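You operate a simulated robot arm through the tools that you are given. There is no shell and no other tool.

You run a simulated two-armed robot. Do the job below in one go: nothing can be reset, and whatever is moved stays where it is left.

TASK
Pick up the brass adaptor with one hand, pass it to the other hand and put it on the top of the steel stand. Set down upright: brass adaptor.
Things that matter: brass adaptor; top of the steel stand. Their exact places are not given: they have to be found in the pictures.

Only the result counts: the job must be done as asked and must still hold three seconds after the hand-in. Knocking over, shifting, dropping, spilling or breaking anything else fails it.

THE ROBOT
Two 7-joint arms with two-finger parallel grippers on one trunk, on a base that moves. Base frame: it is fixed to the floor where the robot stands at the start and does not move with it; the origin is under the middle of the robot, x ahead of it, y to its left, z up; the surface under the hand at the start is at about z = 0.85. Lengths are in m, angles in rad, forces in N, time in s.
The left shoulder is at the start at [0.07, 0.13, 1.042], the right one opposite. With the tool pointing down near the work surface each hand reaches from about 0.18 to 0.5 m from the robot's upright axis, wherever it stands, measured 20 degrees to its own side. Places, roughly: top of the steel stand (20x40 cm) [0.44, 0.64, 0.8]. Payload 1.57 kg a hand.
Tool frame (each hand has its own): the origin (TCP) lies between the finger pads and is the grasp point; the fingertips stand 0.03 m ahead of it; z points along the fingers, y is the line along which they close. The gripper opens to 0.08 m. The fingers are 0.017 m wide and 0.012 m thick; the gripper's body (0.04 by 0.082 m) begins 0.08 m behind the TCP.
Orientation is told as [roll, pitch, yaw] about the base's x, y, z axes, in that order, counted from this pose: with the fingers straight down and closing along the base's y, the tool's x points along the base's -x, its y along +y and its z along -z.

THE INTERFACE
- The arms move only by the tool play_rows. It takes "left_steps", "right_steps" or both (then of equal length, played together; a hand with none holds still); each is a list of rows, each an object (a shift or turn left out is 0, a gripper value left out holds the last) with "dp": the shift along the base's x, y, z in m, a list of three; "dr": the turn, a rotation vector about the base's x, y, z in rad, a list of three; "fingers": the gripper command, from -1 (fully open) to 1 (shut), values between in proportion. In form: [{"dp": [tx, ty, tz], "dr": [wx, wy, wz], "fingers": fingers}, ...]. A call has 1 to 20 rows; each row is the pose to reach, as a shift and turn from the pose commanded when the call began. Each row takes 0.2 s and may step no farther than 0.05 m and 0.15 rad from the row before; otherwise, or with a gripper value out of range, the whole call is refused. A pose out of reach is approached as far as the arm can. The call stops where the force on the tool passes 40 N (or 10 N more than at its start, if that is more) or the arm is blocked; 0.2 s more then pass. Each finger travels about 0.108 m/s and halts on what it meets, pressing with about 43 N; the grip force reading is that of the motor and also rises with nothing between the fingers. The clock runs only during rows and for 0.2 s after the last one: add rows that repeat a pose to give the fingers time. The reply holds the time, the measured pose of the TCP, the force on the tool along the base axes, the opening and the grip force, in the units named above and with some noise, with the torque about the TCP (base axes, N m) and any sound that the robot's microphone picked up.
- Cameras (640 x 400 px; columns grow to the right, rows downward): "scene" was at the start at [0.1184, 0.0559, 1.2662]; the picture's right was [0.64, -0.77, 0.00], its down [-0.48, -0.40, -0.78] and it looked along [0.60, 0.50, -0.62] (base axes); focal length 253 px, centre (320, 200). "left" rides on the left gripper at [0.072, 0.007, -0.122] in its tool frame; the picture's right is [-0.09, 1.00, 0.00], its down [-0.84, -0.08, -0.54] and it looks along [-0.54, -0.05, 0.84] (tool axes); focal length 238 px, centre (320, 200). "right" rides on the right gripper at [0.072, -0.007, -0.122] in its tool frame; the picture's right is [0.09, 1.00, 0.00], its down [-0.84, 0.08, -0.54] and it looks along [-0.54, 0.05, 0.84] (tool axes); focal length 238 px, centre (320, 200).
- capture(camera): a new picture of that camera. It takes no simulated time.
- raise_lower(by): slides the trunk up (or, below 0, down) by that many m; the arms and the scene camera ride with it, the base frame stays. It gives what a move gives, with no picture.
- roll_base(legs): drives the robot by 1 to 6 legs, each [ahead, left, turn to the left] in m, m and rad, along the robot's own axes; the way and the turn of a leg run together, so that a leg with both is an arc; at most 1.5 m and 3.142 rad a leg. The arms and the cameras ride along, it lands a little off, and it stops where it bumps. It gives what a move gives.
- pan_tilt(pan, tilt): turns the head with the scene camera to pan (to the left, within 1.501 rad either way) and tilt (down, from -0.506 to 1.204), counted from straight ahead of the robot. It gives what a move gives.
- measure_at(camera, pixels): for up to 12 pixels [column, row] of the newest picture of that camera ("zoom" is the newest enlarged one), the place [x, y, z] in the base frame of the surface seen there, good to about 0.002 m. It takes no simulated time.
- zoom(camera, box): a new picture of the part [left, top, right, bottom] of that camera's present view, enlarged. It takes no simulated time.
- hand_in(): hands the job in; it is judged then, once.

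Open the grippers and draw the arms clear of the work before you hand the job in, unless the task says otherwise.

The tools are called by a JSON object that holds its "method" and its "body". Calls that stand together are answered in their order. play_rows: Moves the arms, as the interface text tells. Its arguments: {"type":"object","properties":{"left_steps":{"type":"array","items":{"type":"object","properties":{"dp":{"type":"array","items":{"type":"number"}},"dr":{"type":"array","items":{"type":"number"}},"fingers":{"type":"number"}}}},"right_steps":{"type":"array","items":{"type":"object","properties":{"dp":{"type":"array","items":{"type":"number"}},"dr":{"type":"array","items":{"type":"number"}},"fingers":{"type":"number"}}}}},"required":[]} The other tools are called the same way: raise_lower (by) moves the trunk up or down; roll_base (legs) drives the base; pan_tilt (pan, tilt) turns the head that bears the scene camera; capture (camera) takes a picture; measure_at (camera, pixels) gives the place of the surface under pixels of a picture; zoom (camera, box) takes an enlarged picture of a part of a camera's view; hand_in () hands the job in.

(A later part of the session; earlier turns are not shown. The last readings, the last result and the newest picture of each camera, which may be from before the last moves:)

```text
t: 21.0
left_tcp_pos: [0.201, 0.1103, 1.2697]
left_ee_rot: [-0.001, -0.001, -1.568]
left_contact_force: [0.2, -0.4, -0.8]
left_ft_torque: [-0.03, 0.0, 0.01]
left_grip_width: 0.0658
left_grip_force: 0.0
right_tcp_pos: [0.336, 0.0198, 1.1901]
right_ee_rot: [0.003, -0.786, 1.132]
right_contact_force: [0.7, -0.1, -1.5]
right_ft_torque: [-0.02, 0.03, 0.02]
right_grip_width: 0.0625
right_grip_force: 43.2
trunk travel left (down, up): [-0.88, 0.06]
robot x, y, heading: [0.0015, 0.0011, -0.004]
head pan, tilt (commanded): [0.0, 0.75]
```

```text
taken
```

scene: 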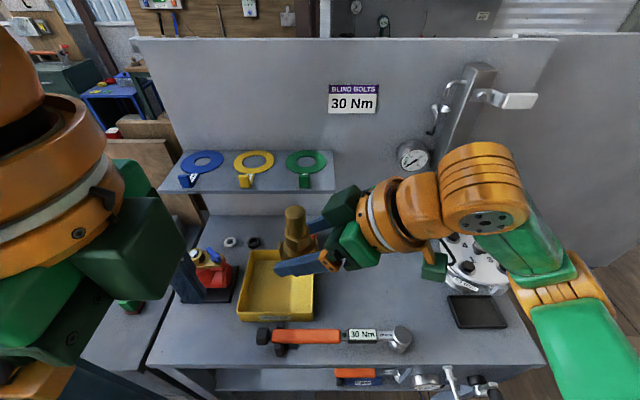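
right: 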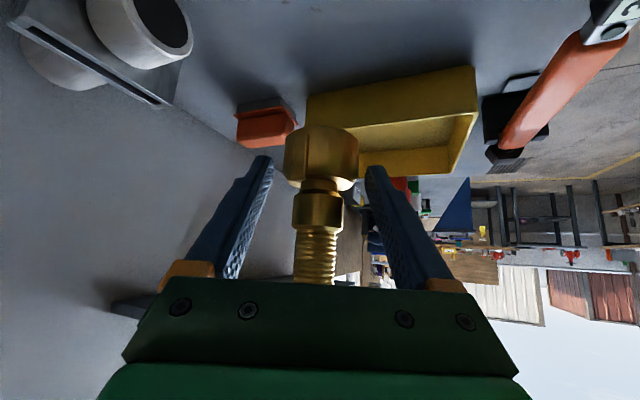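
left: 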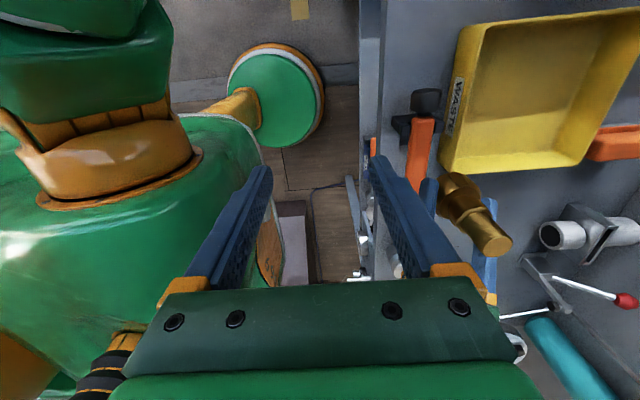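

The trunk is up and both hands rode along. I now lower the right hand with the adaptor by 0.12 m.

{"method": "play_rows", "body": {"right_steps": [{"dp": [0, 0, -0.025]}, {"dp": [0, 0, -0.05]}, {"dp": [0, 0, -0.075]}, {"dp": [0, 0, -0.1]}, {"dp": [0, 0, -0.12]}, {"dp": [0, 0, -0.12]}]}}

{"method": "capture", "body": {"camera": "scene"}}

{"method": "zoom", "body": {"camera": "scene", "box": [250, 200, 350, 280]}}

```text
t: 22.4
left_tcp_pos: [0.2004, 0.1092, 1.269]
left_ee_rot: [-0.001, -0.003, -1.57]
left_contact_force: [0.1, -0.3, 0.0]
left_ft_torque: [-0.01, -0.01, -0.03]
left_grip_width: 0.066
left_grip_force: 0.1
right_tcp_pos: [0.3353, 0.0195, 1.0694]
right_ee_rot: [0.002, -0.787, 1.132]
right_contact_force: [-0.4, -0.5, -1.0]
right_ft_torque: [-0.05, -0.03, -0.01]
right_grip_width: 0.0627
right_grip_force: 42.4
trunk travel left (down, up): [-0.88, 0.06]
robot x, y, heading: [-0.0006, 0.001, 0.003]
head pan, tilt (commanded): [0.0, 0.75]
```

```text
taken
```

scene: 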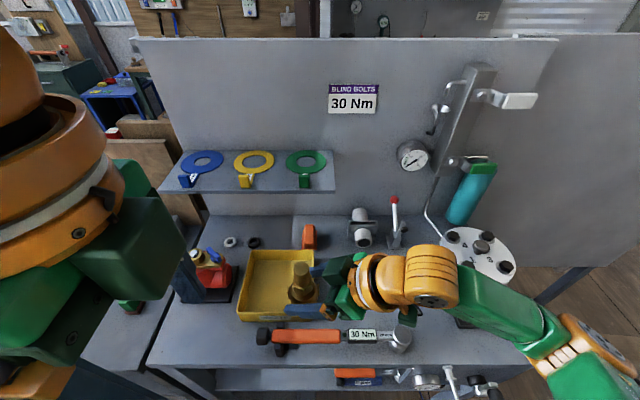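

```text
5.00 times, centred on (300, 240) of scene
```

zoom: 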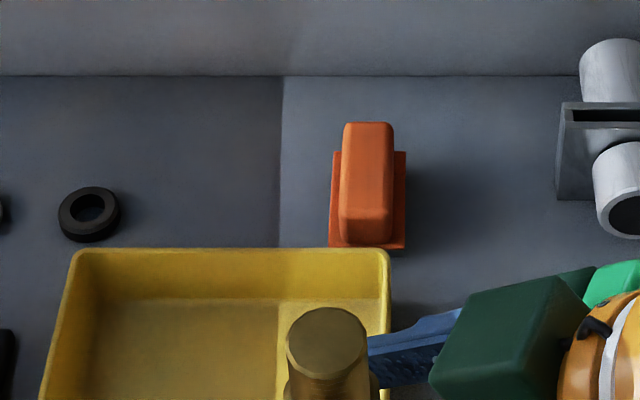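

The adaptor is now lower relative to the shoulders. I move the left hand halfway toward it, staying above the thread top, to check reach.

{"method": "play_rows", "body": {"left_steps": [{"dp": [0.03, -0.005, -0.02]}, {"dp": [0.055, -0.01, -0.035]}, {"dp": [0.08, -0.02, -0.05]}, {"dp": [0.08, -0.02, -0.05]}]}}

{"method": "capture", "body": {"camera": "left"}}

{"method": "capture", "body": {"camera": "scene"}}

```text
t: 23.4
left_tcp_pos: [0.2381, 0.1088, 1.2184]
left_ee_rot: [0.0, -0.002, -1.568]
left_contact_force: [0.2, -0.1, -0.3]
left_ft_torque: [-0.01, -0.02, -0.02]
left_grip_width: 0.0661
left_grip_force: 0.1
left hand out of reach, approached as far as the arm can: row 1, 2, 3, 4
right_tcp_pos: [0.3351, 0.0183, 1.0705]
right_ee_rot: [0.003, -0.787, 1.132]
right_contact_force: [1.0, 0.2, -1.2]
right_ft_torque: [-0.01, 0.03, 0.02]
right_grip_width: 0.0627
right_grip_force: 42.7
trunk travel left (down, up): [-0.88, 0.06]
robot x, y, heading: [-0.0017, -0.0016, -0.002]
head pan, tilt (commanded): [0.0, 0.75]
```

```text
taken
```

left: 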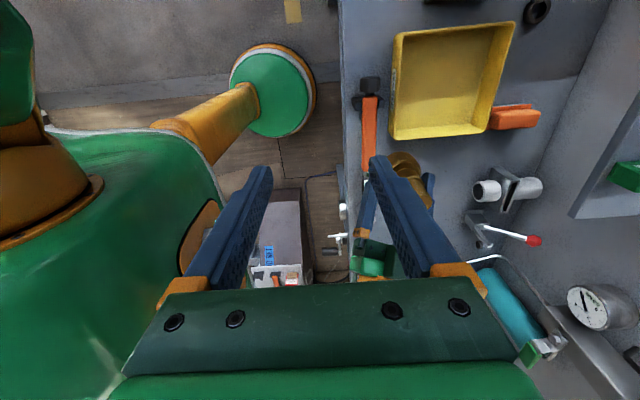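

```text
taken
```

scene: 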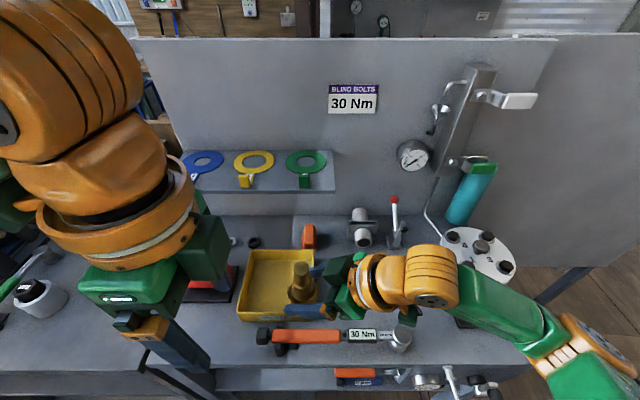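

The left hand stops at x≈0.238 here, so this yaw is limited near the middle of the robot. I test whether it reaches further forward when it is more to the left.

{"method": "play_rows", "body": {"left_steps": [{"dp": [0.01, 0.03, -0.005]}, {"dp": [0.03, 0.06, -0.01]}, {"dp": [0.06, 0.09, -0.015]}, {"dp": [0.09, 0.1, -0.02]}, {"dp": [0.12, 0.1, -0.03]}, {"dp": [0.12, 0.1, -0.03]}]}}

{"method": "capture", "body": {"camera": "scene"}}

```text
t: 24.8
left_tcp_pos: [0.2235, 0.1309, 1.2141]
left_ee_rot: [0.002, 0.002, -1.569]
left_contact_force: [0.3, -0.7, 0.1]
left_ft_torque: [-0.02, -0.01, 0.01]
left_grip_width: 0.0661
left_grip_force: 0.0
left hand out of reach, approached as far as the arm can: row 1, 2, 3, 4, 5, 6
right_tcp_pos: [0.336, 0.0196, 1.0704]
right_ee_rot: [0.004, -0.787, 1.134]
right_contact_force: [0.3, -0.7, -1.0]
right_ft_torque: [0.0, 0.02, 0.0]
right_grip_width: 0.0625
right_grip_force: 43.1
trunk travel left (down, up): [-0.88, 0.06]
robot x, y, heading: [0.0001, 0.0017, -0.001]
head pan, tilt (commanded): [0.0, 0.75]
```

```text
taken
```

scene: 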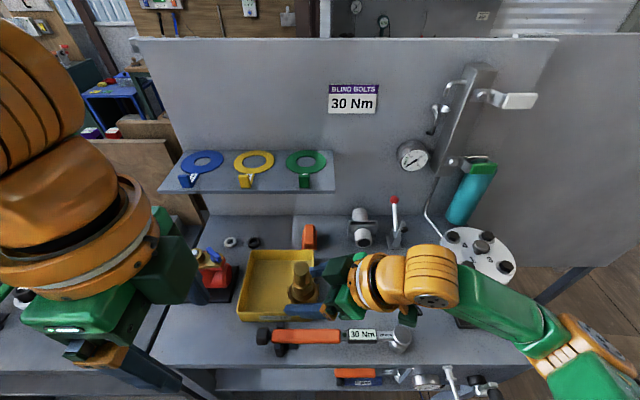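

The left arm is stuck in an awkward wrist configuration. I turn its yaw back to 0 while raising it slightly, extend it forward first, and then yaw again.

{"method": "play_rows", "body": {"left_steps": [{"dp": [0.0, 0.005, 0.005], "dr": [0, 0, 0.14]}, {"dp": [0.0, 0.01, 0.01], "dr": [0, 0, 0.28]}, {"dp": [0.0, 0.015, 0.015], "dr": [0, 0, 0.42]}, {"dp": [0.0, 0.02, 0.02], "dr": [0, 0, 0.56]}, {"dp": [0.0, 0.02, 0.025], "dr": [0, 0, 0.7]}, {"dp": [0.0, 0.02, 0.03], "dr": [0, 0, 0.84]}, {"dp": [0.0, 0.02, 0.03], "dr": [0, 0, 0.98]}, {"dp": [0.01, 0.02, 0.03], "dr": [0, 0, 1.12]}, {"dp": [0.02, 0.02, 0.03], "dr": [0, 0, 1.26]}, {"dp": [0.03, 0.02, 0.03], "dr": [0, 0, 1.4]}, {"dp": [0.04, 0.02, 0.03], "dr": [0, 0, 1.5]}, {"dp": [0.05, 0.02, 0.03], "dr": [0, 0, 1.569]}, {"dp": [0.07, 0.02, 0.02], "dr": [0, 0, 1.569]}, {"dp": [0.09, 0.01, 0.01], "dr": [0, 0, 1.569]}, {"dp": [0.11, 0.0, 0.0], "dr": [0, 0, 1.569]}, {"dp": [0.11, 0.0, 0.0], "dr": [0, 0, 1.569]}]}}

{"method": "capture", "body": {"camera": "scene"}}

{"method": "capture", "body": {"camera": "left"}}

```text
t: 28.2
left_tcp_pos: [0.3295, 0.1304, 1.2103]
left_ee_rot: [0.001, -0.001, 0.0]
left_contact_force: [0.2, -0.6, 0.1]
left_ft_torque: [0.02, 0.0, 0.02]
left_grip_width: 0.0661
left_grip_force: 0.0
right_tcp_pos: [0.3347, 0.0193, 1.0711]
right_ee_rot: [0.003, -0.787, 1.131]
right_contact_force: [-0.6, 0.1, -0.6]
right_ft_torque: [0.01, 0.03, 0.0]
right_grip_width: 0.062
right_grip_force: 42.9
trunk travel left (down, up): [-0.88, 0.06]
robot x, y, heading: [0.0006, 0.0031, 0.004]
head pan, tilt (commanded): [0.0, 0.75]
```

```text
taken
```

scene: 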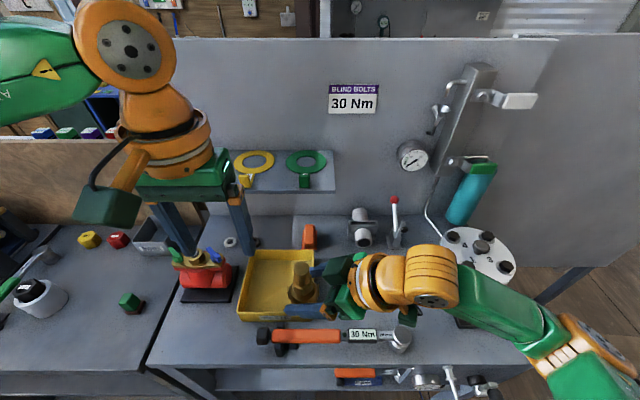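

```text
taken
```

left: 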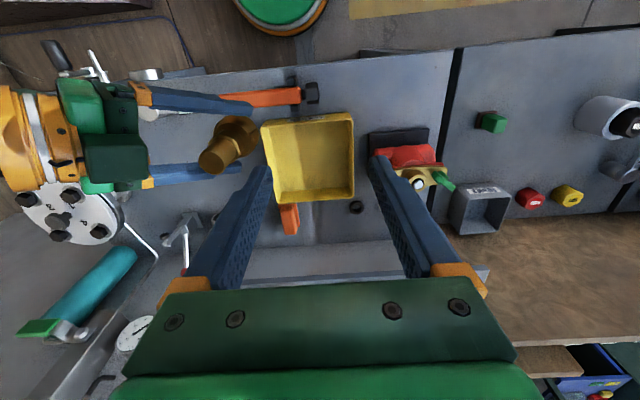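

The left hand reached (0.33, 0.13, 1.21) with yaw 0 freely. I now yaw it to -90° in place here and see whether it tracks.

{"method": "play_rows", "body": {"left_steps": [{"dr": [0, 0, -0.14]}, {"dr": [0, 0, -0.28]}, {"dr": [0, 0, -0.42]}, {"dr": [0, 0, -0.56]}, {"dr": [0, 0, -0.7]}, {"dr": [0, 0, -0.84]}, {"dr": [0, 0, -0.98]}, {"dr": [0, 0, -1.12]}, {"dr": [0, 0, -1.26]}, {"dr": [0, 0, -1.4]}, {"dr": [0, 0, -1.5]}, {"dr": [0, 0, -1.57]}, {"dr": [0, 0, -1.57]}]}}

{"method": "capture", "body": {"camera": "scene"}}

```text
t: 31.0
left_tcp_pos: [0.2366, 0.1083, 1.2188]
left_ee_rot: [0.001, -0.001, -1.569]
left_contact_force: [0.2, 0.0, 0.5]
left_ft_torque: [0.04, 0.0, 0.02]
left_grip_width: 0.066
left_grip_force: 0.0
left hand out of reach, approached as far as the arm can: row 8, 9, 10, 11, 12, 13
right_tcp_pos: [0.3354, 0.0176, 1.0703]
right_ee_rot: [0.004, -0.788, 1.134]
right_contact_force: [0.3, 0.1, -1.0]
right_ft_torque: [-0.03, 0.02, 0.0]
right_grip_width: 0.0622
right_grip_force: 42.9
trunk travel left (down, up): [-0.88, 0.06]
robot x, y, heading: [0.0013, 0.0014, 0.0]
head pan, tilt (commanded): [0.0, 0.75]
```

```text
taken
```

scene: 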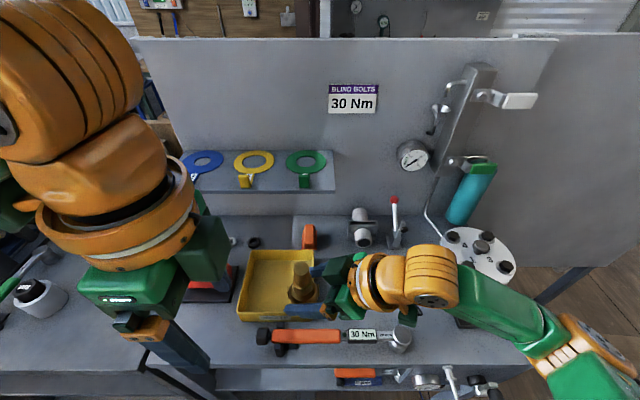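

The left hand's yaw saturates near -1.0 rad here, so instead I will rotate the right hand (with the adaptor) a little to the left to suit a left yaw of about -0.95. I test this with a small turn of the right hand first.

{"method": "play_rows", "body": {"right_steps": [{"dr": [0, 0, 0.12]}, {"dr": [0, 0, 0.24]}, {"dr": [0, 0, 0.24]}]}}

```text
t: 31.8
left_tcp_pos: [0.2375, 0.1088, 1.2186]
left_ee_rot: [0.002, -0.001, -1.569]
left_contact_force: [-0.2, 0.6, -0.2]
left_ft_torque: [0.0, -0.01, 0.0]
left_grip_width: 0.066
left_grip_force: 0.1
right_tcp_pos: [0.337, 0.0193, 1.0705]
right_ee_rot: [0.003, -0.788, 1.376]
right_contact_force: [-0.2, -0.3, -1.4]
right_ft_torque: [-0.01, 0.0, -0.01]
right_grip_width: 0.0623
right_grip_force: 42.6
trunk travel left (down, up): [-0.88, 0.06]
robot x, y, heading: [-0.0022, -0.0003, 0.0]
head pan, tilt (commanded): [0.0, 0.75]
```

The right hand turned to yaw 1.376 without any limit. I turn it another 0.28 rad in small steps.

{"method": "play_rows", "body": {"right_steps": [{"dr": [0, 0, 0.1]}, {"dr": [0, 0, 0.2]}, {"dr": [0, 0, 0.28]}, {"dr": [0, 0, 0.28]}]}}

{"method": "capture", "body": {"camera": "scene"}}

```text
t: 32.8
left_tcp_pos: [0.2372, 0.108, 1.2187]
left_ee_rot: [0.002, -0.003, -1.569]
left_contact_force: [-0.1, -0.7, 0.3]
left_ft_torque: [0.0, 0.0, -0.01]
left_grip_width: 0.0659
left_grip_force: 0.0
right_tcp_pos: [0.3352, 0.0202, 1.07]
right_ee_rot: [0.003, -0.789, 1.655]
right_contact_force: [-0.5, -0.7, -1.1]
right_ft_torque: [-0.02, -0.01, -0.04]
right_grip_width: 0.062
right_grip_force: 42.8
trunk travel left (down, up): [-0.88, 0.06]
robot x, y, heading: [-0.0006, 0.001, -0.004]
head pan, tilt (commanded): [0.0, 0.75]
```

```text
taken
```

scene: 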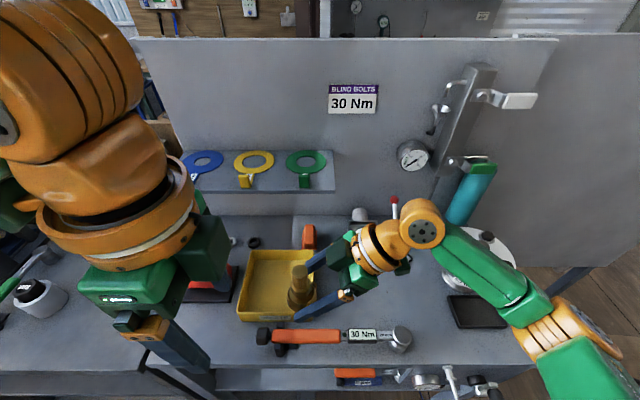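

Right yaw is now 1.655 and the adaptor is unmoved in the grip. I measure the thread top at scene (300, 270) again.

{"method": "zoom", "body": {"camera": "scene", "box": [260, 240, 360, 330]}}

{"method": "measure_at", "body": {"camera": "scene", "pixels": [[299, 270], [294, 270], [304, 270], [299, 266], [299, 273], [322, 258], [350, 240], [345, 240], [360, 280]]}}

```text
4.44 times, centred on (310, 285) of scene
```

zoom: 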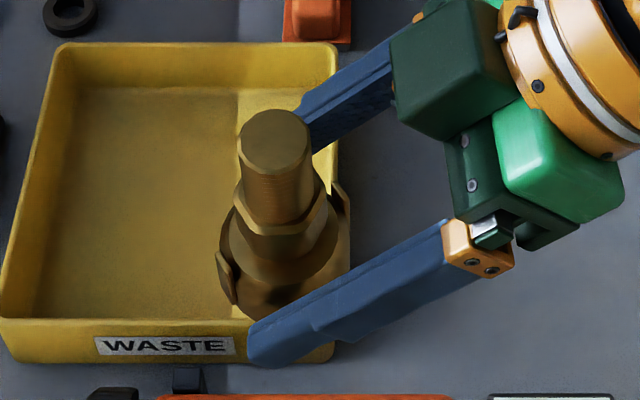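

```text
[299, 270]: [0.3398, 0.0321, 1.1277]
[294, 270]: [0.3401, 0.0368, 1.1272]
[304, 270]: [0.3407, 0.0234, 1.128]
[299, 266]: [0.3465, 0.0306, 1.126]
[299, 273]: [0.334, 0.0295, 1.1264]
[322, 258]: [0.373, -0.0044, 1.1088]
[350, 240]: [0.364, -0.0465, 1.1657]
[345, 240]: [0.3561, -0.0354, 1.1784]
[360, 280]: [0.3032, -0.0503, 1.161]
```

I refine the centre of the thread's top disc with the enlarged picture.

{"method": "measure_at", "body": {"camera": "zoom", "pixels": [[274, 142], [242, 142], [307, 142], [274, 114], [274, 168], [395, 55], [450, 140], [395, 110], [430, 20], [255, 155], [290, 125]]}}

```text
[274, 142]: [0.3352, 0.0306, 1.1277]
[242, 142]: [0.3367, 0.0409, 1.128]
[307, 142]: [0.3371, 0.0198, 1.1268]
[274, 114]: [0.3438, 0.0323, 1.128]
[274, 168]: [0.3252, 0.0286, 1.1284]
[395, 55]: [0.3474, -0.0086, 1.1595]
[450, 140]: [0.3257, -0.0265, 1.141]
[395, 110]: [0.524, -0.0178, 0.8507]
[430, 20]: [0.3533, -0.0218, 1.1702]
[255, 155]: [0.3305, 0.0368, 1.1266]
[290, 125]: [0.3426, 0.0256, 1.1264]
```

The thread axis is at (0.336, 0.0305), top z=1.128. I turn the left hand to yaw ≈ -1.0 and bring it above the thread with the tips at about z=1.18, well above everything.

{"method": "play_rows", "body": {"left_steps": [{"dp": [0.01, 0.0, 0.005], "dr": [0, 0, 0.12]}, {"dp": [0.02, -0.005, 0.01], "dr": [0, 0, 0.24]}, {"dp": [0.035, -0.01, 0.01], "dr": [0, 0, 0.36]}, {"dp": [0.05, -0.02, 0.01], "dr": [0, 0, 0.48]}, {"dp": [0.065, -0.035, 0.01], "dr": [0, 0, 0.57]}, {"dp": [0.08, -0.05, 0.005], "dr": [0, 0, 0.57]}, {"dp": [0.0988, -0.0775, -0.005], "dr": [0, 0, 0.57]}, {"dp": [0.0988, -0.0775, -0.005], "dr": [0, 0, 0.57]}]}}

{"method": "capture", "body": {"camera": "left"}}

{"method": "capture", "body": {"camera": "scene"}}

```text
t: 34.6
left_tcp_pos: [0.2996, 0.1091, 1.2226]
left_ee_rot: [-0.001, -0.003, -0.999]
left_contact_force: [0.6, 0.5, 0.1]
left_ft_torque: [-0.03, -0.02, 0.03]
left_grip_width: 0.0659
left_grip_force: 0.0
left hand out of reach, approached as far as the arm can: row 4, 5, 6, 7, 8
right_tcp_pos: [0.3359, 0.0192, 1.0698]
right_ee_rot: [0.004, -0.786, 1.653]
right_contact_force: [-0.7, -0.2, -1.3]
right_ft_torque: [-0.03, 0.03, -0.02]
right_grip_width: 0.0621
right_grip_force: 42.8
trunk travel left (down, up): [-0.88, 0.06]
robot x, y, heading: [-0.0013, -0.0006, -0.002]
head pan, tilt (commanded): [0.0, 0.75]
```

```text
taken
```

left: 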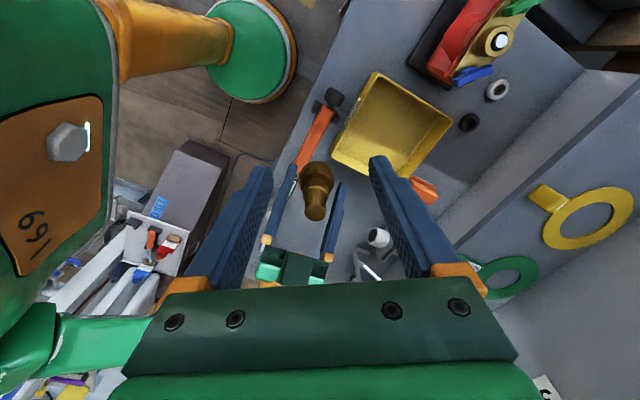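

```text
taken
```

scene: 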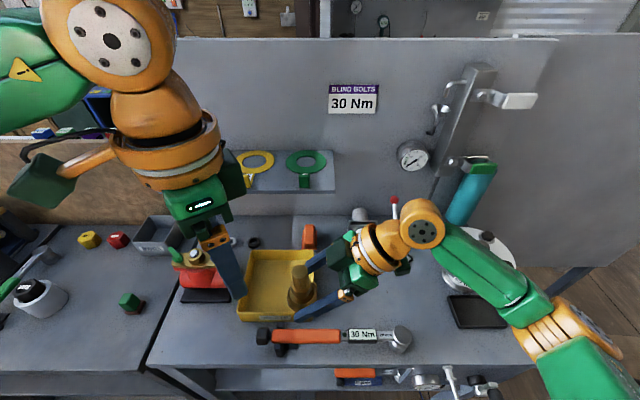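

The left hand with yaw -1.0 is limited when going inward, but the right hand is flexible. So I move the left hand out to (0.33, 0.16) first, and then bring the adaptor under it.

{"method": "play_rows", "body": {"left_steps": [{"dp": [0.005, 0.02, 0.01]}, {"dp": [0.015, 0.035, 0.015]}, {"dp": [0.0304, 0.051, 0.0174]}, {"dp": [0.0304, 0.051, 0.0174]}]}}

```text
t: 35.6
left_tcp_pos: [0.3164, 0.1467, 1.2297]
left_ee_rot: [0.002, -0.003, -1.0]
left_contact_force: [0.1, 0.6, 0.4]
left_ft_torque: [0.0, 0.01, 0.03]
left_grip_width: 0.0659
left_grip_force: 0.0
left hand out of reach, approached as far as the arm can: row 3, 4
right_tcp_pos: [0.335, 0.0189, 1.0688]
right_ee_rot: [0.003, -0.787, 1.652]
right_contact_force: [0.7, -0.4, -1.3]
right_ft_torque: [0.02, -0.04, 0.02]
right_grip_width: 0.062
right_grip_force: 43.3
trunk travel left (down, up): [-0.88, 0.06]
robot x, y, heading: [-0.0003, 0.0014, 0.0]
head pan, tilt (commanded): [0.0, 0.75]
```

The forward limit of the left hand loosens as it goes lower. I bring the adaptor further left and 6 cm lower with the right hand, to an axis of about (0.31, 0.12).

{"method": "play_rows", "body": {"right_steps": [{"dp": [-0.005, 0.018, -0.012]}, {"dp": [-0.01, 0.036, -0.024]}, {"dp": [-0.016, 0.054, -0.036]}, {"dp": [-0.021, 0.072, -0.048]}, {"dp": [-0.026, 0.09, -0.06]}, {"dp": [-0.026, 0.09, -0.06]}]}}

{"method": "capture", "body": {"camera": "scene"}}

{"method": "capture", "body": {"camera": "left"}}

```text
t: 37.0
left_tcp_pos: [0.3188, 0.1481, 1.2298]
left_ee_rot: [0.0, -0.001, -1.0]
left_contact_force: [-0.4, 0.2, 0.1]
left_ft_torque: [0.03, 0.0, 0.01]
left_grip_width: 0.0661
left_grip_force: 0.0
right_tcp_pos: [0.3091, 0.1117, 1.0098]
right_ee_rot: [0.005, -0.786, 1.654]
right_contact_force: [0.5, 0.2, -0.9]
right_ft_torque: [0.02, 0.0, -0.01]
right_grip_width: 0.0619
right_grip_force: 43.1
trunk travel left (down, up): [-0.88, 0.06]
robot x, y, heading: [0.0026, 0.0022, -0.007]
head pan, tilt (commanded): [0.0, 0.75]
```

```text
taken
```

scene: 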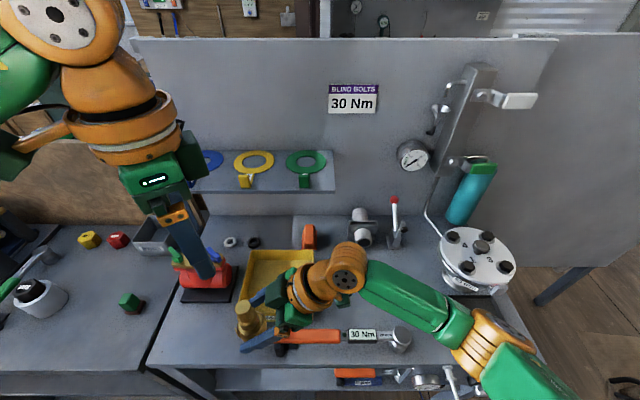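

```text
taken
```

left: 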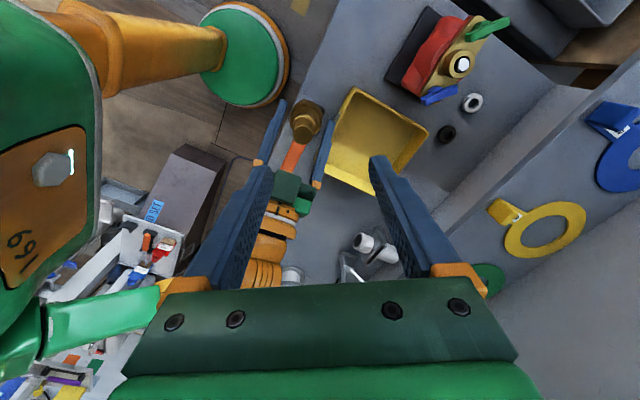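

Right reached (0.309, 0.112, 1.010) with no limits. I measure the thread top, seen near (248, 306) in the scene picture.

{"method": "zoom", "body": {"camera": "scene", "box": [210, 270, 310, 360]}}

{"method": "zoom", "body": {"camera": "left", "box": [250, 80, 370, 220]}}

```text
4.44 times, centred on (260, 315) of scene
```

zoom: 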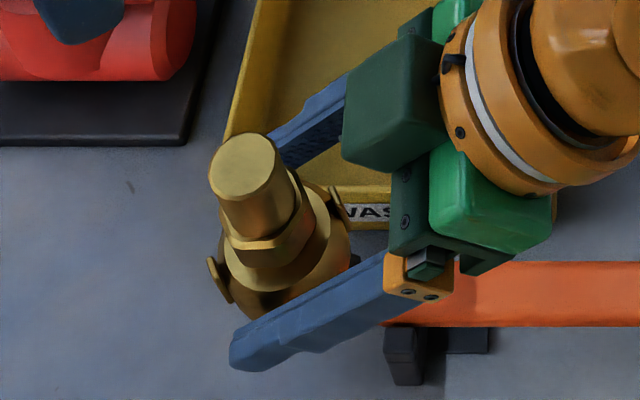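

```text
2.86 times, centred on (310, 150) of left
```

zoom: 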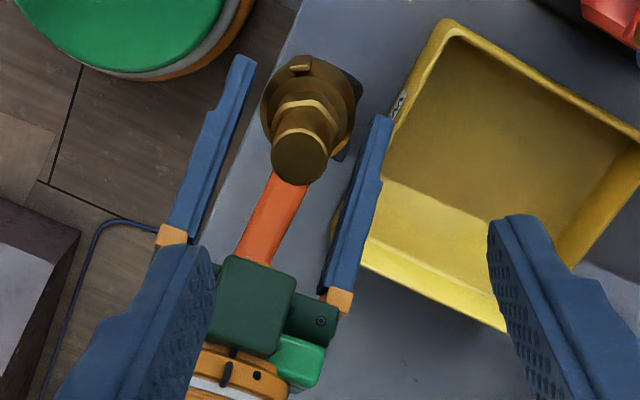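

I measure the disc centre with both cameras.

{"method": "measure_at", "body": {"camera": "scene", "pixels": [[243, 307], [236, 308], [250, 306], [243, 301], [243, 313], [239, 304], [247, 310]]}}

{"method": "measure_at", "body": {"camera": "zoom", "pixels": [[299, 158], [275, 158], [324, 158], [299, 134], [299, 180], [255, 270], [290, 330], [250, 300]]}}

```text
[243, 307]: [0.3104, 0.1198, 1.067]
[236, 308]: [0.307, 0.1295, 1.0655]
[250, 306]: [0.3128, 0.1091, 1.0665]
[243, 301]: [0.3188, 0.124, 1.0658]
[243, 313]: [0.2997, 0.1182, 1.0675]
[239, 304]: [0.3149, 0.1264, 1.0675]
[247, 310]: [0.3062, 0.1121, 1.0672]
```

```text
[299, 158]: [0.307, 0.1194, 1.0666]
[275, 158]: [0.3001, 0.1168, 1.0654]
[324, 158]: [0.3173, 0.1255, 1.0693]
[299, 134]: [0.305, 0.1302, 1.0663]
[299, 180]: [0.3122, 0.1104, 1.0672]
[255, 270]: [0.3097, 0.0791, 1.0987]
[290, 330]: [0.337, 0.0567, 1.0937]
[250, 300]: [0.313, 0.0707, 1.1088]
```

The axis is at (0.3093, 0.120), top z≈1.067. I check the top of the right hand's wrist ring, the closest thing to the left gripper body, before descending.

{"method": "measure_at", "body": {"camera": "scene", "pixels": [[292, 284], [296, 280], [300, 290], [310, 275], [323, 292], [330, 262], [345, 255], [318, 300], [288, 290], [340, 280]]}}

{"method": "measure_at", "body": {"camera": "left", "pixels": [[280, 220], [275, 232], [268, 245], [285, 240], [262, 270], [290, 195], [300, 185], [270, 280]]}}

```text
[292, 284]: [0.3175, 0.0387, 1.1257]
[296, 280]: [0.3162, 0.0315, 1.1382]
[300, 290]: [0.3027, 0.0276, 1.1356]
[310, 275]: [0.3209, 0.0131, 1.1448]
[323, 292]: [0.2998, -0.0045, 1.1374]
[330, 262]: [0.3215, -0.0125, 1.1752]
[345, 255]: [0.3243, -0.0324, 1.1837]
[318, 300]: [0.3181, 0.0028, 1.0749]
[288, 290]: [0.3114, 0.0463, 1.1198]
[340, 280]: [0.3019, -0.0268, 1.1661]
```

```text
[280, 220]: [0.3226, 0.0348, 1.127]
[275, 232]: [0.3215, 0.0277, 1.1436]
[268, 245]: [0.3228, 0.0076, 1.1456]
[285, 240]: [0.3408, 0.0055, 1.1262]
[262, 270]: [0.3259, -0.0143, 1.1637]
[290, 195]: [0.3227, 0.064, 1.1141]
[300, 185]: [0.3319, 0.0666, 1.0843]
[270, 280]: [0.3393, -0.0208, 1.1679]
```

The right wrist stays ≥5 cm from where the left body will be. I bring the left hand down over the thread to TCP z≈1.13 (tips at 1.10, still above the top at 1.067).

{"method": "play_rows", "body": {"left_steps": [{"dp": [-0.003, -0.009, -0.035]}, {"dp": [-0.006, -0.018, -0.07]}, {"dp": [-0.0083, -0.0271, -0.0998]}, {"dp": [-0.0083, -0.0271, -0.0998]}]}}

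{"method": "capture", "body": {"camera": "left"}}

{"method": "capture", "body": {"camera": "scene"}}

```text
t: 38.0
left_tcp_pos: [0.3107, 0.1206, 1.1293]
left_ee_rot: [0.0, -0.002, -0.999]
left_contact_force: [0.0, 0.4, 0.9]
left_ft_torque: [-0.01, 0.01, 0.01]
left_grip_width: 0.0662
left_grip_force: 0.1
right_tcp_pos: [0.3107, 0.1112, 1.0102]
right_ee_rot: [0.004, -0.787, 1.654]
right_contact_force: [0.6, -0.4, -0.8]
right_ft_torque: [-0.02, -0.01, -0.02]
right_grip_width: 0.0619
right_grip_force: 43.3
trunk travel left (down, up): [-0.88, 0.06]
robot x, y, heading: [-0.0, -0.0037, -0.0]
head pan, tilt (commanded): [0.0, 0.75]
```

```text
taken
```

left: 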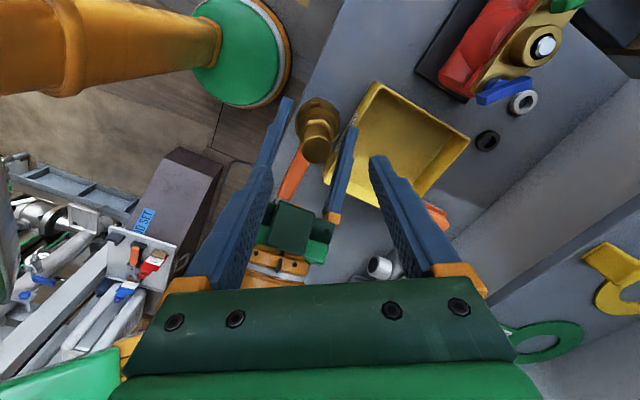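

```text
taken
```

scene: 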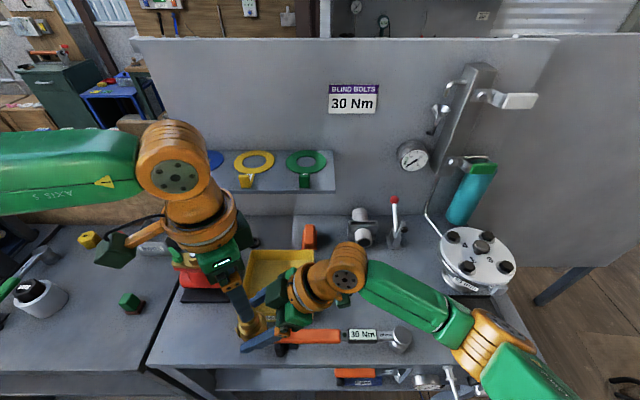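

No limit flagged. I zoom in on the left view to verify that the thread is centred between the left fingers.

{"method": "zoom", "body": {"camera": "left", "box": [250, 80, 400, 200]}}

{"method": "measure_at", "body": {"camera": "zoom", "pixels": [[289, 245], [250, 245], [328, 245], [289, 210], [289, 280], [320, 60], [225, 200], [450, 230]]}}

```text
3.33 times, centred on (325, 140) of left
```

zoom: 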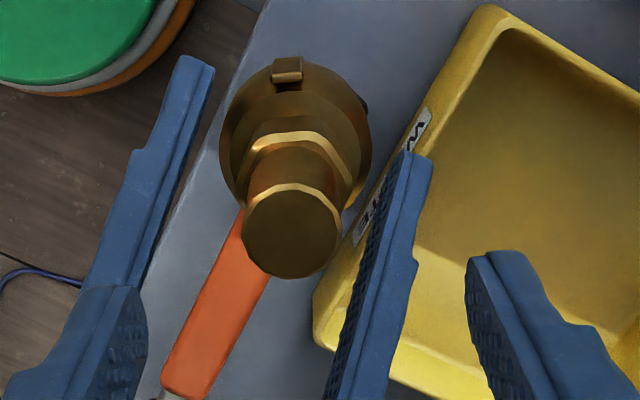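

```text
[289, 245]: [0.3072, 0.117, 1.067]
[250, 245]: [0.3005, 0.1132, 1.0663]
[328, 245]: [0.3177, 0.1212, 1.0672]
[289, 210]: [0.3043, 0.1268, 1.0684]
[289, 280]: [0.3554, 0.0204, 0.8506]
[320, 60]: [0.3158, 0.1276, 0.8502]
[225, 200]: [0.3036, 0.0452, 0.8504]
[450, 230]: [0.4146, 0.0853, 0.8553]
```

The disc's centre at about (0.3087, 0.1205) matches the left TCP within 1 mm. I descend so the fingertips sit beside the thread, at h≈0.072 above the adaptor's base and above the right fingers.

{"method": "play_rows", "body": {"left_steps": [{"dp": [0, 0, -0.02]}, {"dp": [0, 0, -0.038]}, {"dp": [0, 0, -0.052]}, {"dp": [0, 0, -0.052]}]}}

{"method": "capture", "body": {"camera": "left"}}

{"method": "zoom", "body": {"camera": "scene", "box": [190, 260, 320, 370]}}

{"method": "capture", "body": {"camera": "right"}}

```text
t: 39.0
left_tcp_pos: [0.3109, 0.1208, 1.0805]
left_ee_rot: [-0.001, -0.003, -1.0]
left_contact_force: [0.1, -0.1, 0.2]
left_ft_torque: [0.04, -0.02, 0.03]
left_grip_width: 0.0661
left_grip_force: 0.1
right_tcp_pos: [0.3089, 0.1113, 1.0106]
right_ee_rot: [0.005, -0.789, 1.654]
right_contact_force: [0.2, 0.1, -0.8]
right_ft_torque: [-0.01, -0.03, -0.03]
right_grip_width: 0.0617
right_grip_force: 43.0
trunk travel left (down, up): [-0.88, 0.06]
robot x, y, heading: [-0.001, 0.0012, 0.001]
head pan, tilt (commanded): [0.0, 0.75]
```

```text
taken
```

left: 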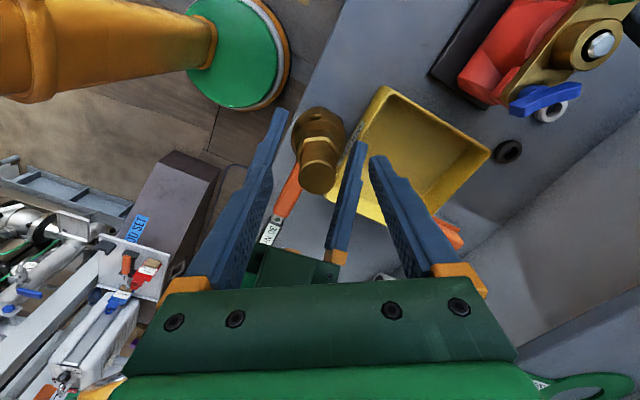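

```text
3.64 times, centred on (255, 315) of scene
```

zoom: 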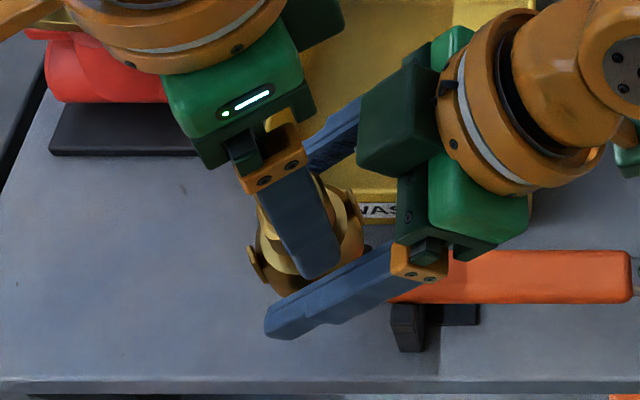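

```text
taken
```

right: 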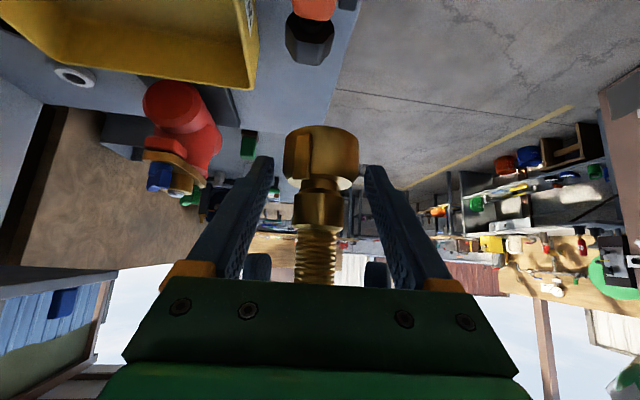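

Left fingers straddle the thread with no contact. I lower 3 mm more and close the left gripper.

{"method": "play_rows", "body": {"left_steps": [{"dp": [0, 0, -0.003]}, {"dp": [0, 0, -0.003], "fingers": -0.3}, {"dp": [0, 0, -0.003], "fingers": 0.2}, {"dp": [0, 0, -0.003], "fingers": 1}, {"dp": [0, 0, -0.003], "fingers": 1}, {"dp": [0, 0, -0.003], "fingers": 1}, {"dp": [0, 0, -0.003], "fingers": 1}]}}

{"method": "capture", "body": {"camera": "left"}}

{"method": "capture", "body": {"camera": "right"}}

{"method": "zoom", "body": {"camera": "scene", "box": [190, 260, 320, 370]}}

```text
t: 40.6
left_tcp_pos: [0.3093, 0.1196, 1.0752]
left_ee_rot: [-0.002, -0.001, -0.999]
left_contact_force: [-11.7, -10.1, 5.8]
left_ft_torque: [-0.64, 0.7, -0.01]
left_grip_width: 0.0257
left_grip_force: 37.5
right_tcp_pos: [0.3101, 0.111, 1.0099]
right_ee_rot: [0.003, -0.786, 1.652]
right_contact_force: [12.1, 10.4, -7.4]
right_ft_torque: [-0.12, 0.09, -0.02]
right_grip_width: 0.0622
right_grip_force: 43.1
trunk travel left (down, up): [-0.88, 0.06]
robot x, y, heading: [0.0029, 0.0036, -0.004]
head pan, tilt (commanded): [0.0, 0.75]
```

```text
taken
```

left: 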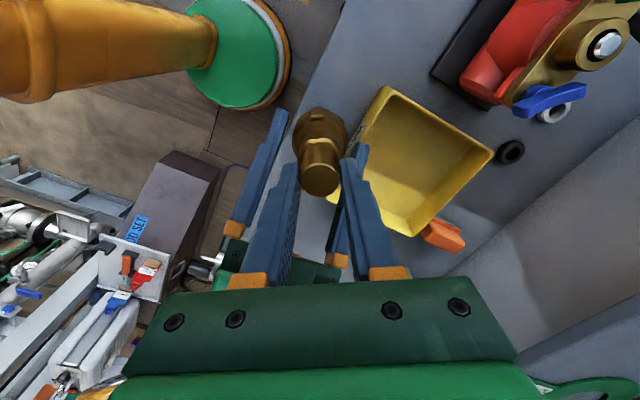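

```text
taken
```

right: 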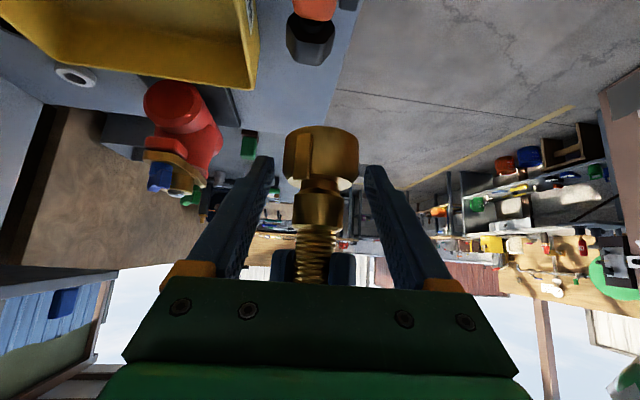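

```text
3.64 times, centred on (255, 315) of scene
```

zoom: 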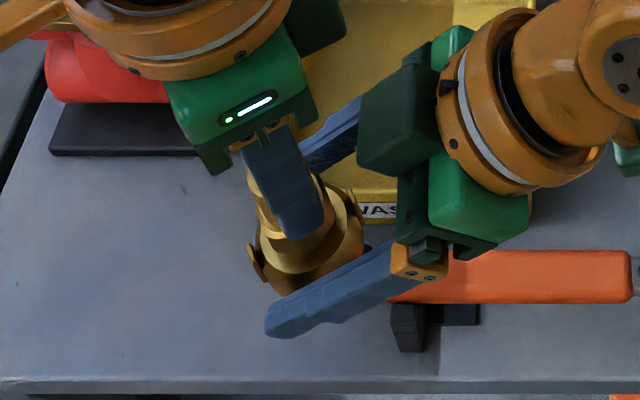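

The left gripper closed on the thread (0.0257 m), and opposing forces of ~15 N show both hands hold it. I relax that by shifting the left hand slightly, then open the right gripper.

{"method": "play_rows", "body": {"left_steps": [{"dp": [-0.0006, -0.0005, 0.0004]}, {"dp": [-0.001, -0.0009, 0.0006]}, {"dp": [-0.001, -0.0009, 0.0006]}]}}

```text
t: 41.4
left_tcp_pos: [0.3092, 0.1194, 1.0749]
left_ee_rot: [0.002, 0.002, -0.998]
left_contact_force: [-3.4, 4.8, -3.6]
left_ft_torque: [-0.01, 0.4, 0.0]
left_grip_width: 0.0256
left_grip_force: 36.7
right_tcp_pos: [0.3103, 0.1109, 1.01]
right_ee_rot: [0.003, -0.787, 1.652]
right_contact_force: [3.4, -6.5, 3.5]
right_ft_torque: [0.42, -0.12, -0.05]
right_grip_width: 0.0615
right_grip_force: 42.7
trunk travel left (down, up): [-0.88, 0.06]
robot x, y, heading: [0.0016, 0.0015, 0.002]
head pan, tilt (commanded): [0.0, 0.75]
```

The internal forces dropped to a few newtons. I open the right gripper now, keeping both hands still.

{"method": "play_rows", "body": {"right_steps": [{"fingers": -0.7}, {"fingers": -1}, {"fingers": -1}]}}

{"method": "capture", "body": {"camera": "right"}}

{"method": "zoom", "body": {"camera": "scene", "box": [190, 260, 320, 370]}}

```text
t: 42.2
left_tcp_pos: [0.3091, 0.1184, 1.0752]
left_ee_rot: [0.0, -0.003, -0.998]
left_contact_force: [0.7, -0.9, 0.3]
left_ft_torque: [-0.01, 0.0, -0.03]
left_grip_width: 0.0257
left_grip_force: 36.4
right_tcp_pos: [0.3104, 0.1105, 1.0099]
right_ee_rot: [0.003, -0.787, 1.651]
right_contact_force: [-0.1, -0.5, 0.0]
right_ft_torque: [-0.01, 0.04, 0.0]
right_grip_width: 0.0799
right_grip_force: 0.1
trunk travel left (down, up): [-0.88, 0.06]
robot x, y, heading: [-0.002, 0.0005, -0.002]
head pan, tilt (commanded): [0.0, 0.75]
```

```text
taken
```

right: 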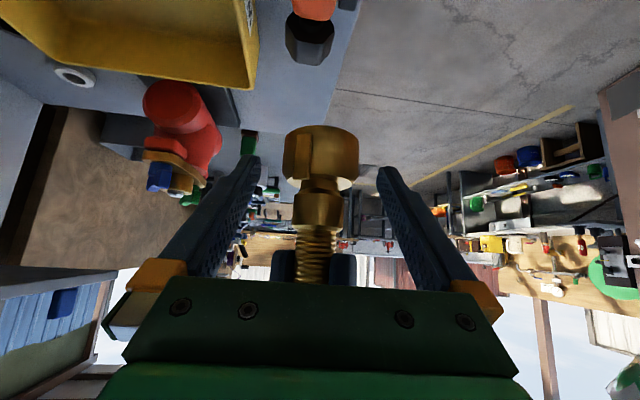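

```text
3.64 times, centred on (255, 315) of scene
```

zoom: 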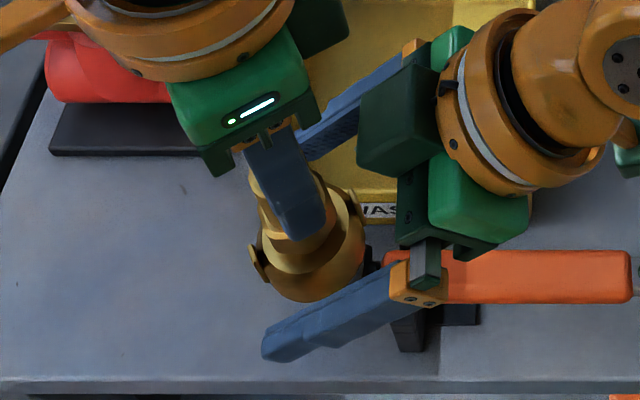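

The left hand alone holds the adaptor now (left forces ~0, right ~0). I withdraw the right hand back to the right and slightly up.

{"method": "play_rows", "body": {"right_steps": [{"dp": [0.002, -0.022, 0.02]}, {"dp": [0.004, -0.048, 0.038]}, {"dp": [0.006, -0.085, 0.05]}, {"dp": [0.01, -0.125, 0.06]}, {"dp": [0.01, -0.165, 0.06]}, {"dp": [0.01, -0.2, 0.06]}, {"dp": [0.01, -0.2, 0.06]}]}}

{"method": "capture", "body": {"camera": "scene"}}

{"method": "capture", "body": {"camera": "left"}}

```text
t: 43.8
left_tcp_pos: [0.3105, 0.1198, 1.0751]
left_ee_rot: [0.0, -0.002, -1.001]
left_contact_force: [0.4, 0.0, 0.4]
left_ft_torque: [0.0, -0.01, -0.02]
left_grip_width: 0.0257
left_grip_force: 36.9
right_tcp_pos: [0.3189, -0.0885, 1.0715]
right_ee_rot: [0.004, -0.786, 1.653]
right_contact_force: [0.1, -0.6, -0.3]
right_ft_torque: [0.01, -0.02, -0.03]
right_grip_width: 0.08
right_grip_force: 0.0
trunk travel left (down, up): [-0.88, 0.06]
robot x, y, heading: [0.0013, 0.0015, -0.003]
head pan, tilt (commanded): [0.0, 0.75]
```

```text
taken
```

scene: 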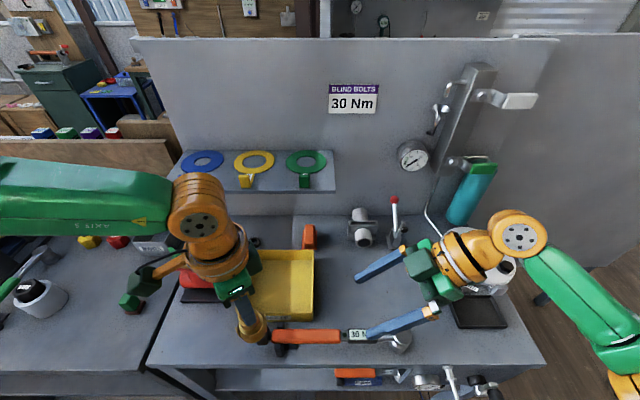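

```text
taken
```

left: 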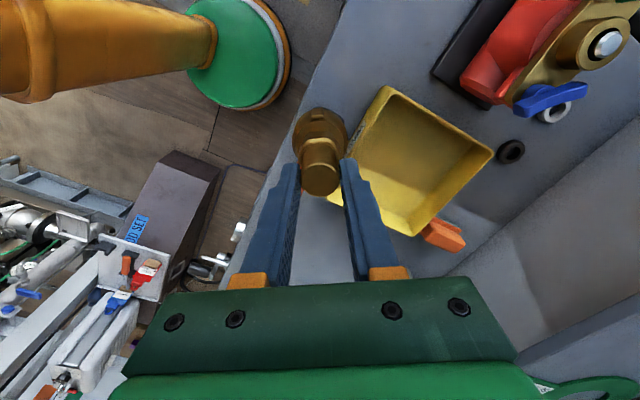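

Handover complete: the adaptor hangs upright in the left hand. I raise and tuck the right hand a bit for the drive, and turn the head left to look at the stand.

{"method": "play_rows", "body": {"right_steps": [{"dp": [-0.02, -0.01, 0.03]}, {"dp": [-0.04, -0.02, 0.06]}, {"dp": [-0.05, -0.03, 0.08]}, {"dp": [-0.05, -0.03, 0.08]}]}}

{"method": "pan_tilt", "body": {"pan": 0.95, "tilt": 0.75}}

{"method": "capture", "body": {"camera": "scene"}}

```text
t: 44.8
left_tcp_pos: [0.3094, 0.1182, 1.0759]
left_ee_rot: [0.001, 0.0, -1.001]
left_contact_force: [-0.5, 0.0, 0.5]
left_ft_torque: [0.0, 0.01, 0.01]
left_grip_width: 0.0256
left_grip_force: 37.0
right_tcp_pos: [0.269, -0.1197, 1.148]
right_ee_rot: [0.006, -0.789, 1.652]
right_contact_force: [-1.0, 0.7, 0.1]
right_ft_torque: [-0.02, 0.03, 0.0]
right_grip_width: 0.0801
right_grip_force: 0.1
trunk travel left (down, up): [-0.88, 0.06]
robot x, y, heading: [0.0033, -0.0031, 0.003]
head pan, tilt (commanded): [0.0, 0.75]
```

```text
t: 46.0
left_tcp_pos: [0.3102, 0.1187, 1.0746]
left_ee_rot: [0.0, -0.001, -1.001]
left_contact_force: [0.5, -0.5, -0.4]
left_ft_torque: [-0.03, 0.0, 0.0]
left_grip_width: 0.0259
left_grip_force: 36.8
right_tcp_pos: [0.268, -0.1203, 1.1466]
right_ee_rot: [0.002, -0.788, 1.653]
right_contact_force: [0.2, 0.1, -0.3]
right_ft_torque: [-0.05, -0.01, 0.0]
right_grip_width: 0.0802
right_grip_force: 0.0
trunk travel left (down, up): [-0.88, 0.06]
robot x, y, heading: [0.001, 0.0004, -0.002]
head pan, tilt (commanded): [0.949, 0.75]
```

```text
taken
```

scene: 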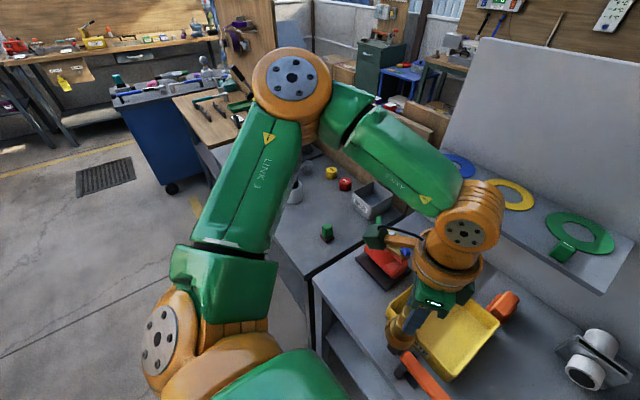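

I raise the left hand by 7 cm so the adaptor's bottom (then ≈1.045) clears the red valve (top 0.986) during the drive to the left.

{"method": "play_rows", "body": {"left_steps": [{"dp": [0, 0, 0.02]}, {"dp": [0, 0, 0.045]}, {"dp": [0, 0, 0.07]}, {"dp": [0, 0, 0.07]}]}}

{"method": "capture", "body": {"camera": "left"}}

{"method": "zoom", "body": {"camera": "scene", "box": [250, 130, 430, 300]}}

```text
t: 47.0
left_tcp_pos: [0.3086, 0.1195, 1.1464]
left_ee_rot: [-0.002, -0.001, -1.001]
left_contact_force: [0.4, -0.7, -0.6]
left_ft_torque: [0.0, -0.01, -0.02]
left_grip_width: 0.0258
left_grip_force: 37.2
right_tcp_pos: [0.2676, -0.1205, 1.1479]
right_ee_rot: [0.003, -0.787, 1.654]
right_contact_force: [0.1, 0.3, -0.3]
right_ft_torque: [0.02, 0.0, -0.01]
right_grip_width: 0.0801
right_grip_force: 0.1
trunk travel left (down, up): [-0.88, 0.06]
robot x, y, heading: [-0.0, 0.0019, 0.0]
head pan, tilt (commanded): [0.949, 0.75]
```

```text
taken
```

left: 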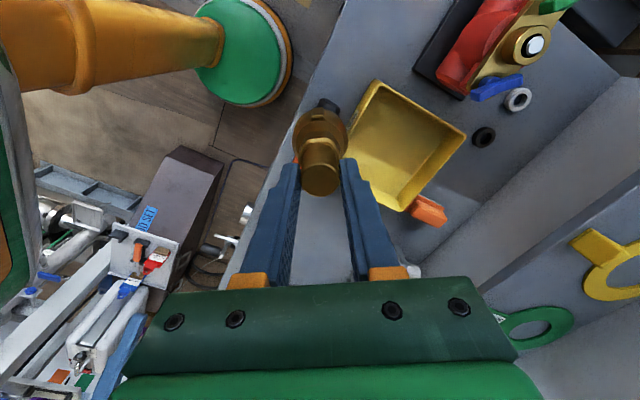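

```text
2.35 times, centred on (340, 215) of scene
```

zoom: 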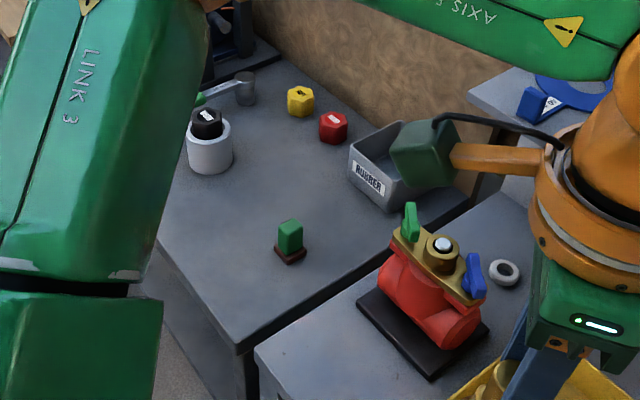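

I measure the corners and edges of the left bench to see whether it is the steel stand.

{"method": "measure_at", "body": {"camera": "zoom", "pixels": [[240, 340], [160, 245], [270, 325], [465, 205], [255, 55], [230, 75], [300, 290], [205, 150], [208, 118], [290, 225], [290, 250], [350, 130]]}}

{"method": "zoom", "body": {"camera": "scene", "box": [150, 60, 350, 230]}}

```text
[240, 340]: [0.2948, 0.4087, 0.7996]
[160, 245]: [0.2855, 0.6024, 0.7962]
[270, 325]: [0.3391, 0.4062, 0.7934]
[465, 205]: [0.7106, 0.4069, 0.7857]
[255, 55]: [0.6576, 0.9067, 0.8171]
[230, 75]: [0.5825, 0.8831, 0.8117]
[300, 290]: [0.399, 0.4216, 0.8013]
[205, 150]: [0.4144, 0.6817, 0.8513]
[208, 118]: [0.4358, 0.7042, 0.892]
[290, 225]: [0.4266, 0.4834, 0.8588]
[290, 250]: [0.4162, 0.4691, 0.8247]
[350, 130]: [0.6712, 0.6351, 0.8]
```

```text
2.35 times, centred on (250, 145) of scene
```

zoom: 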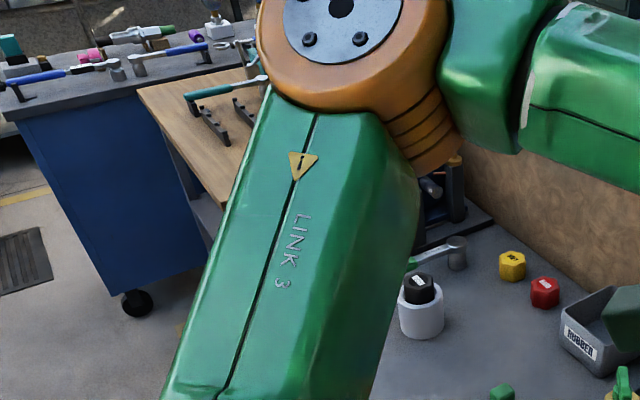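

The left bench (x 0.285–0.71, y 0.405–0.9, z 0.80) is the stand; the spot around (0.42, 0.58) between the green block (0.42, 0.48) and the cup (0.44, 0.70) is free. Before driving left I check how far the left elbow and the blue cabinet are.

{"method": "measure_at", "body": {"camera": "scene", "pixels": [[290, 75], [255, 95], [230, 200], [170, 350], [205, 150], [150, 170], [240, 130], [170, 95], [210, 75], [200, 300]]}}

```text
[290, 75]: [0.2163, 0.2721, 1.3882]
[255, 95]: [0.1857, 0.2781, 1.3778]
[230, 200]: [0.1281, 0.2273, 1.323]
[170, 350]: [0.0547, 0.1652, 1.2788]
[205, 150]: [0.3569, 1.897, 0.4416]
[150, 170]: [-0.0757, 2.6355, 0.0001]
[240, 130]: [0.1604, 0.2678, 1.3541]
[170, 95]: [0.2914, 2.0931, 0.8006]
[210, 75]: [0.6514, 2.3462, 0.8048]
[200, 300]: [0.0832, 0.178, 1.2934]
```

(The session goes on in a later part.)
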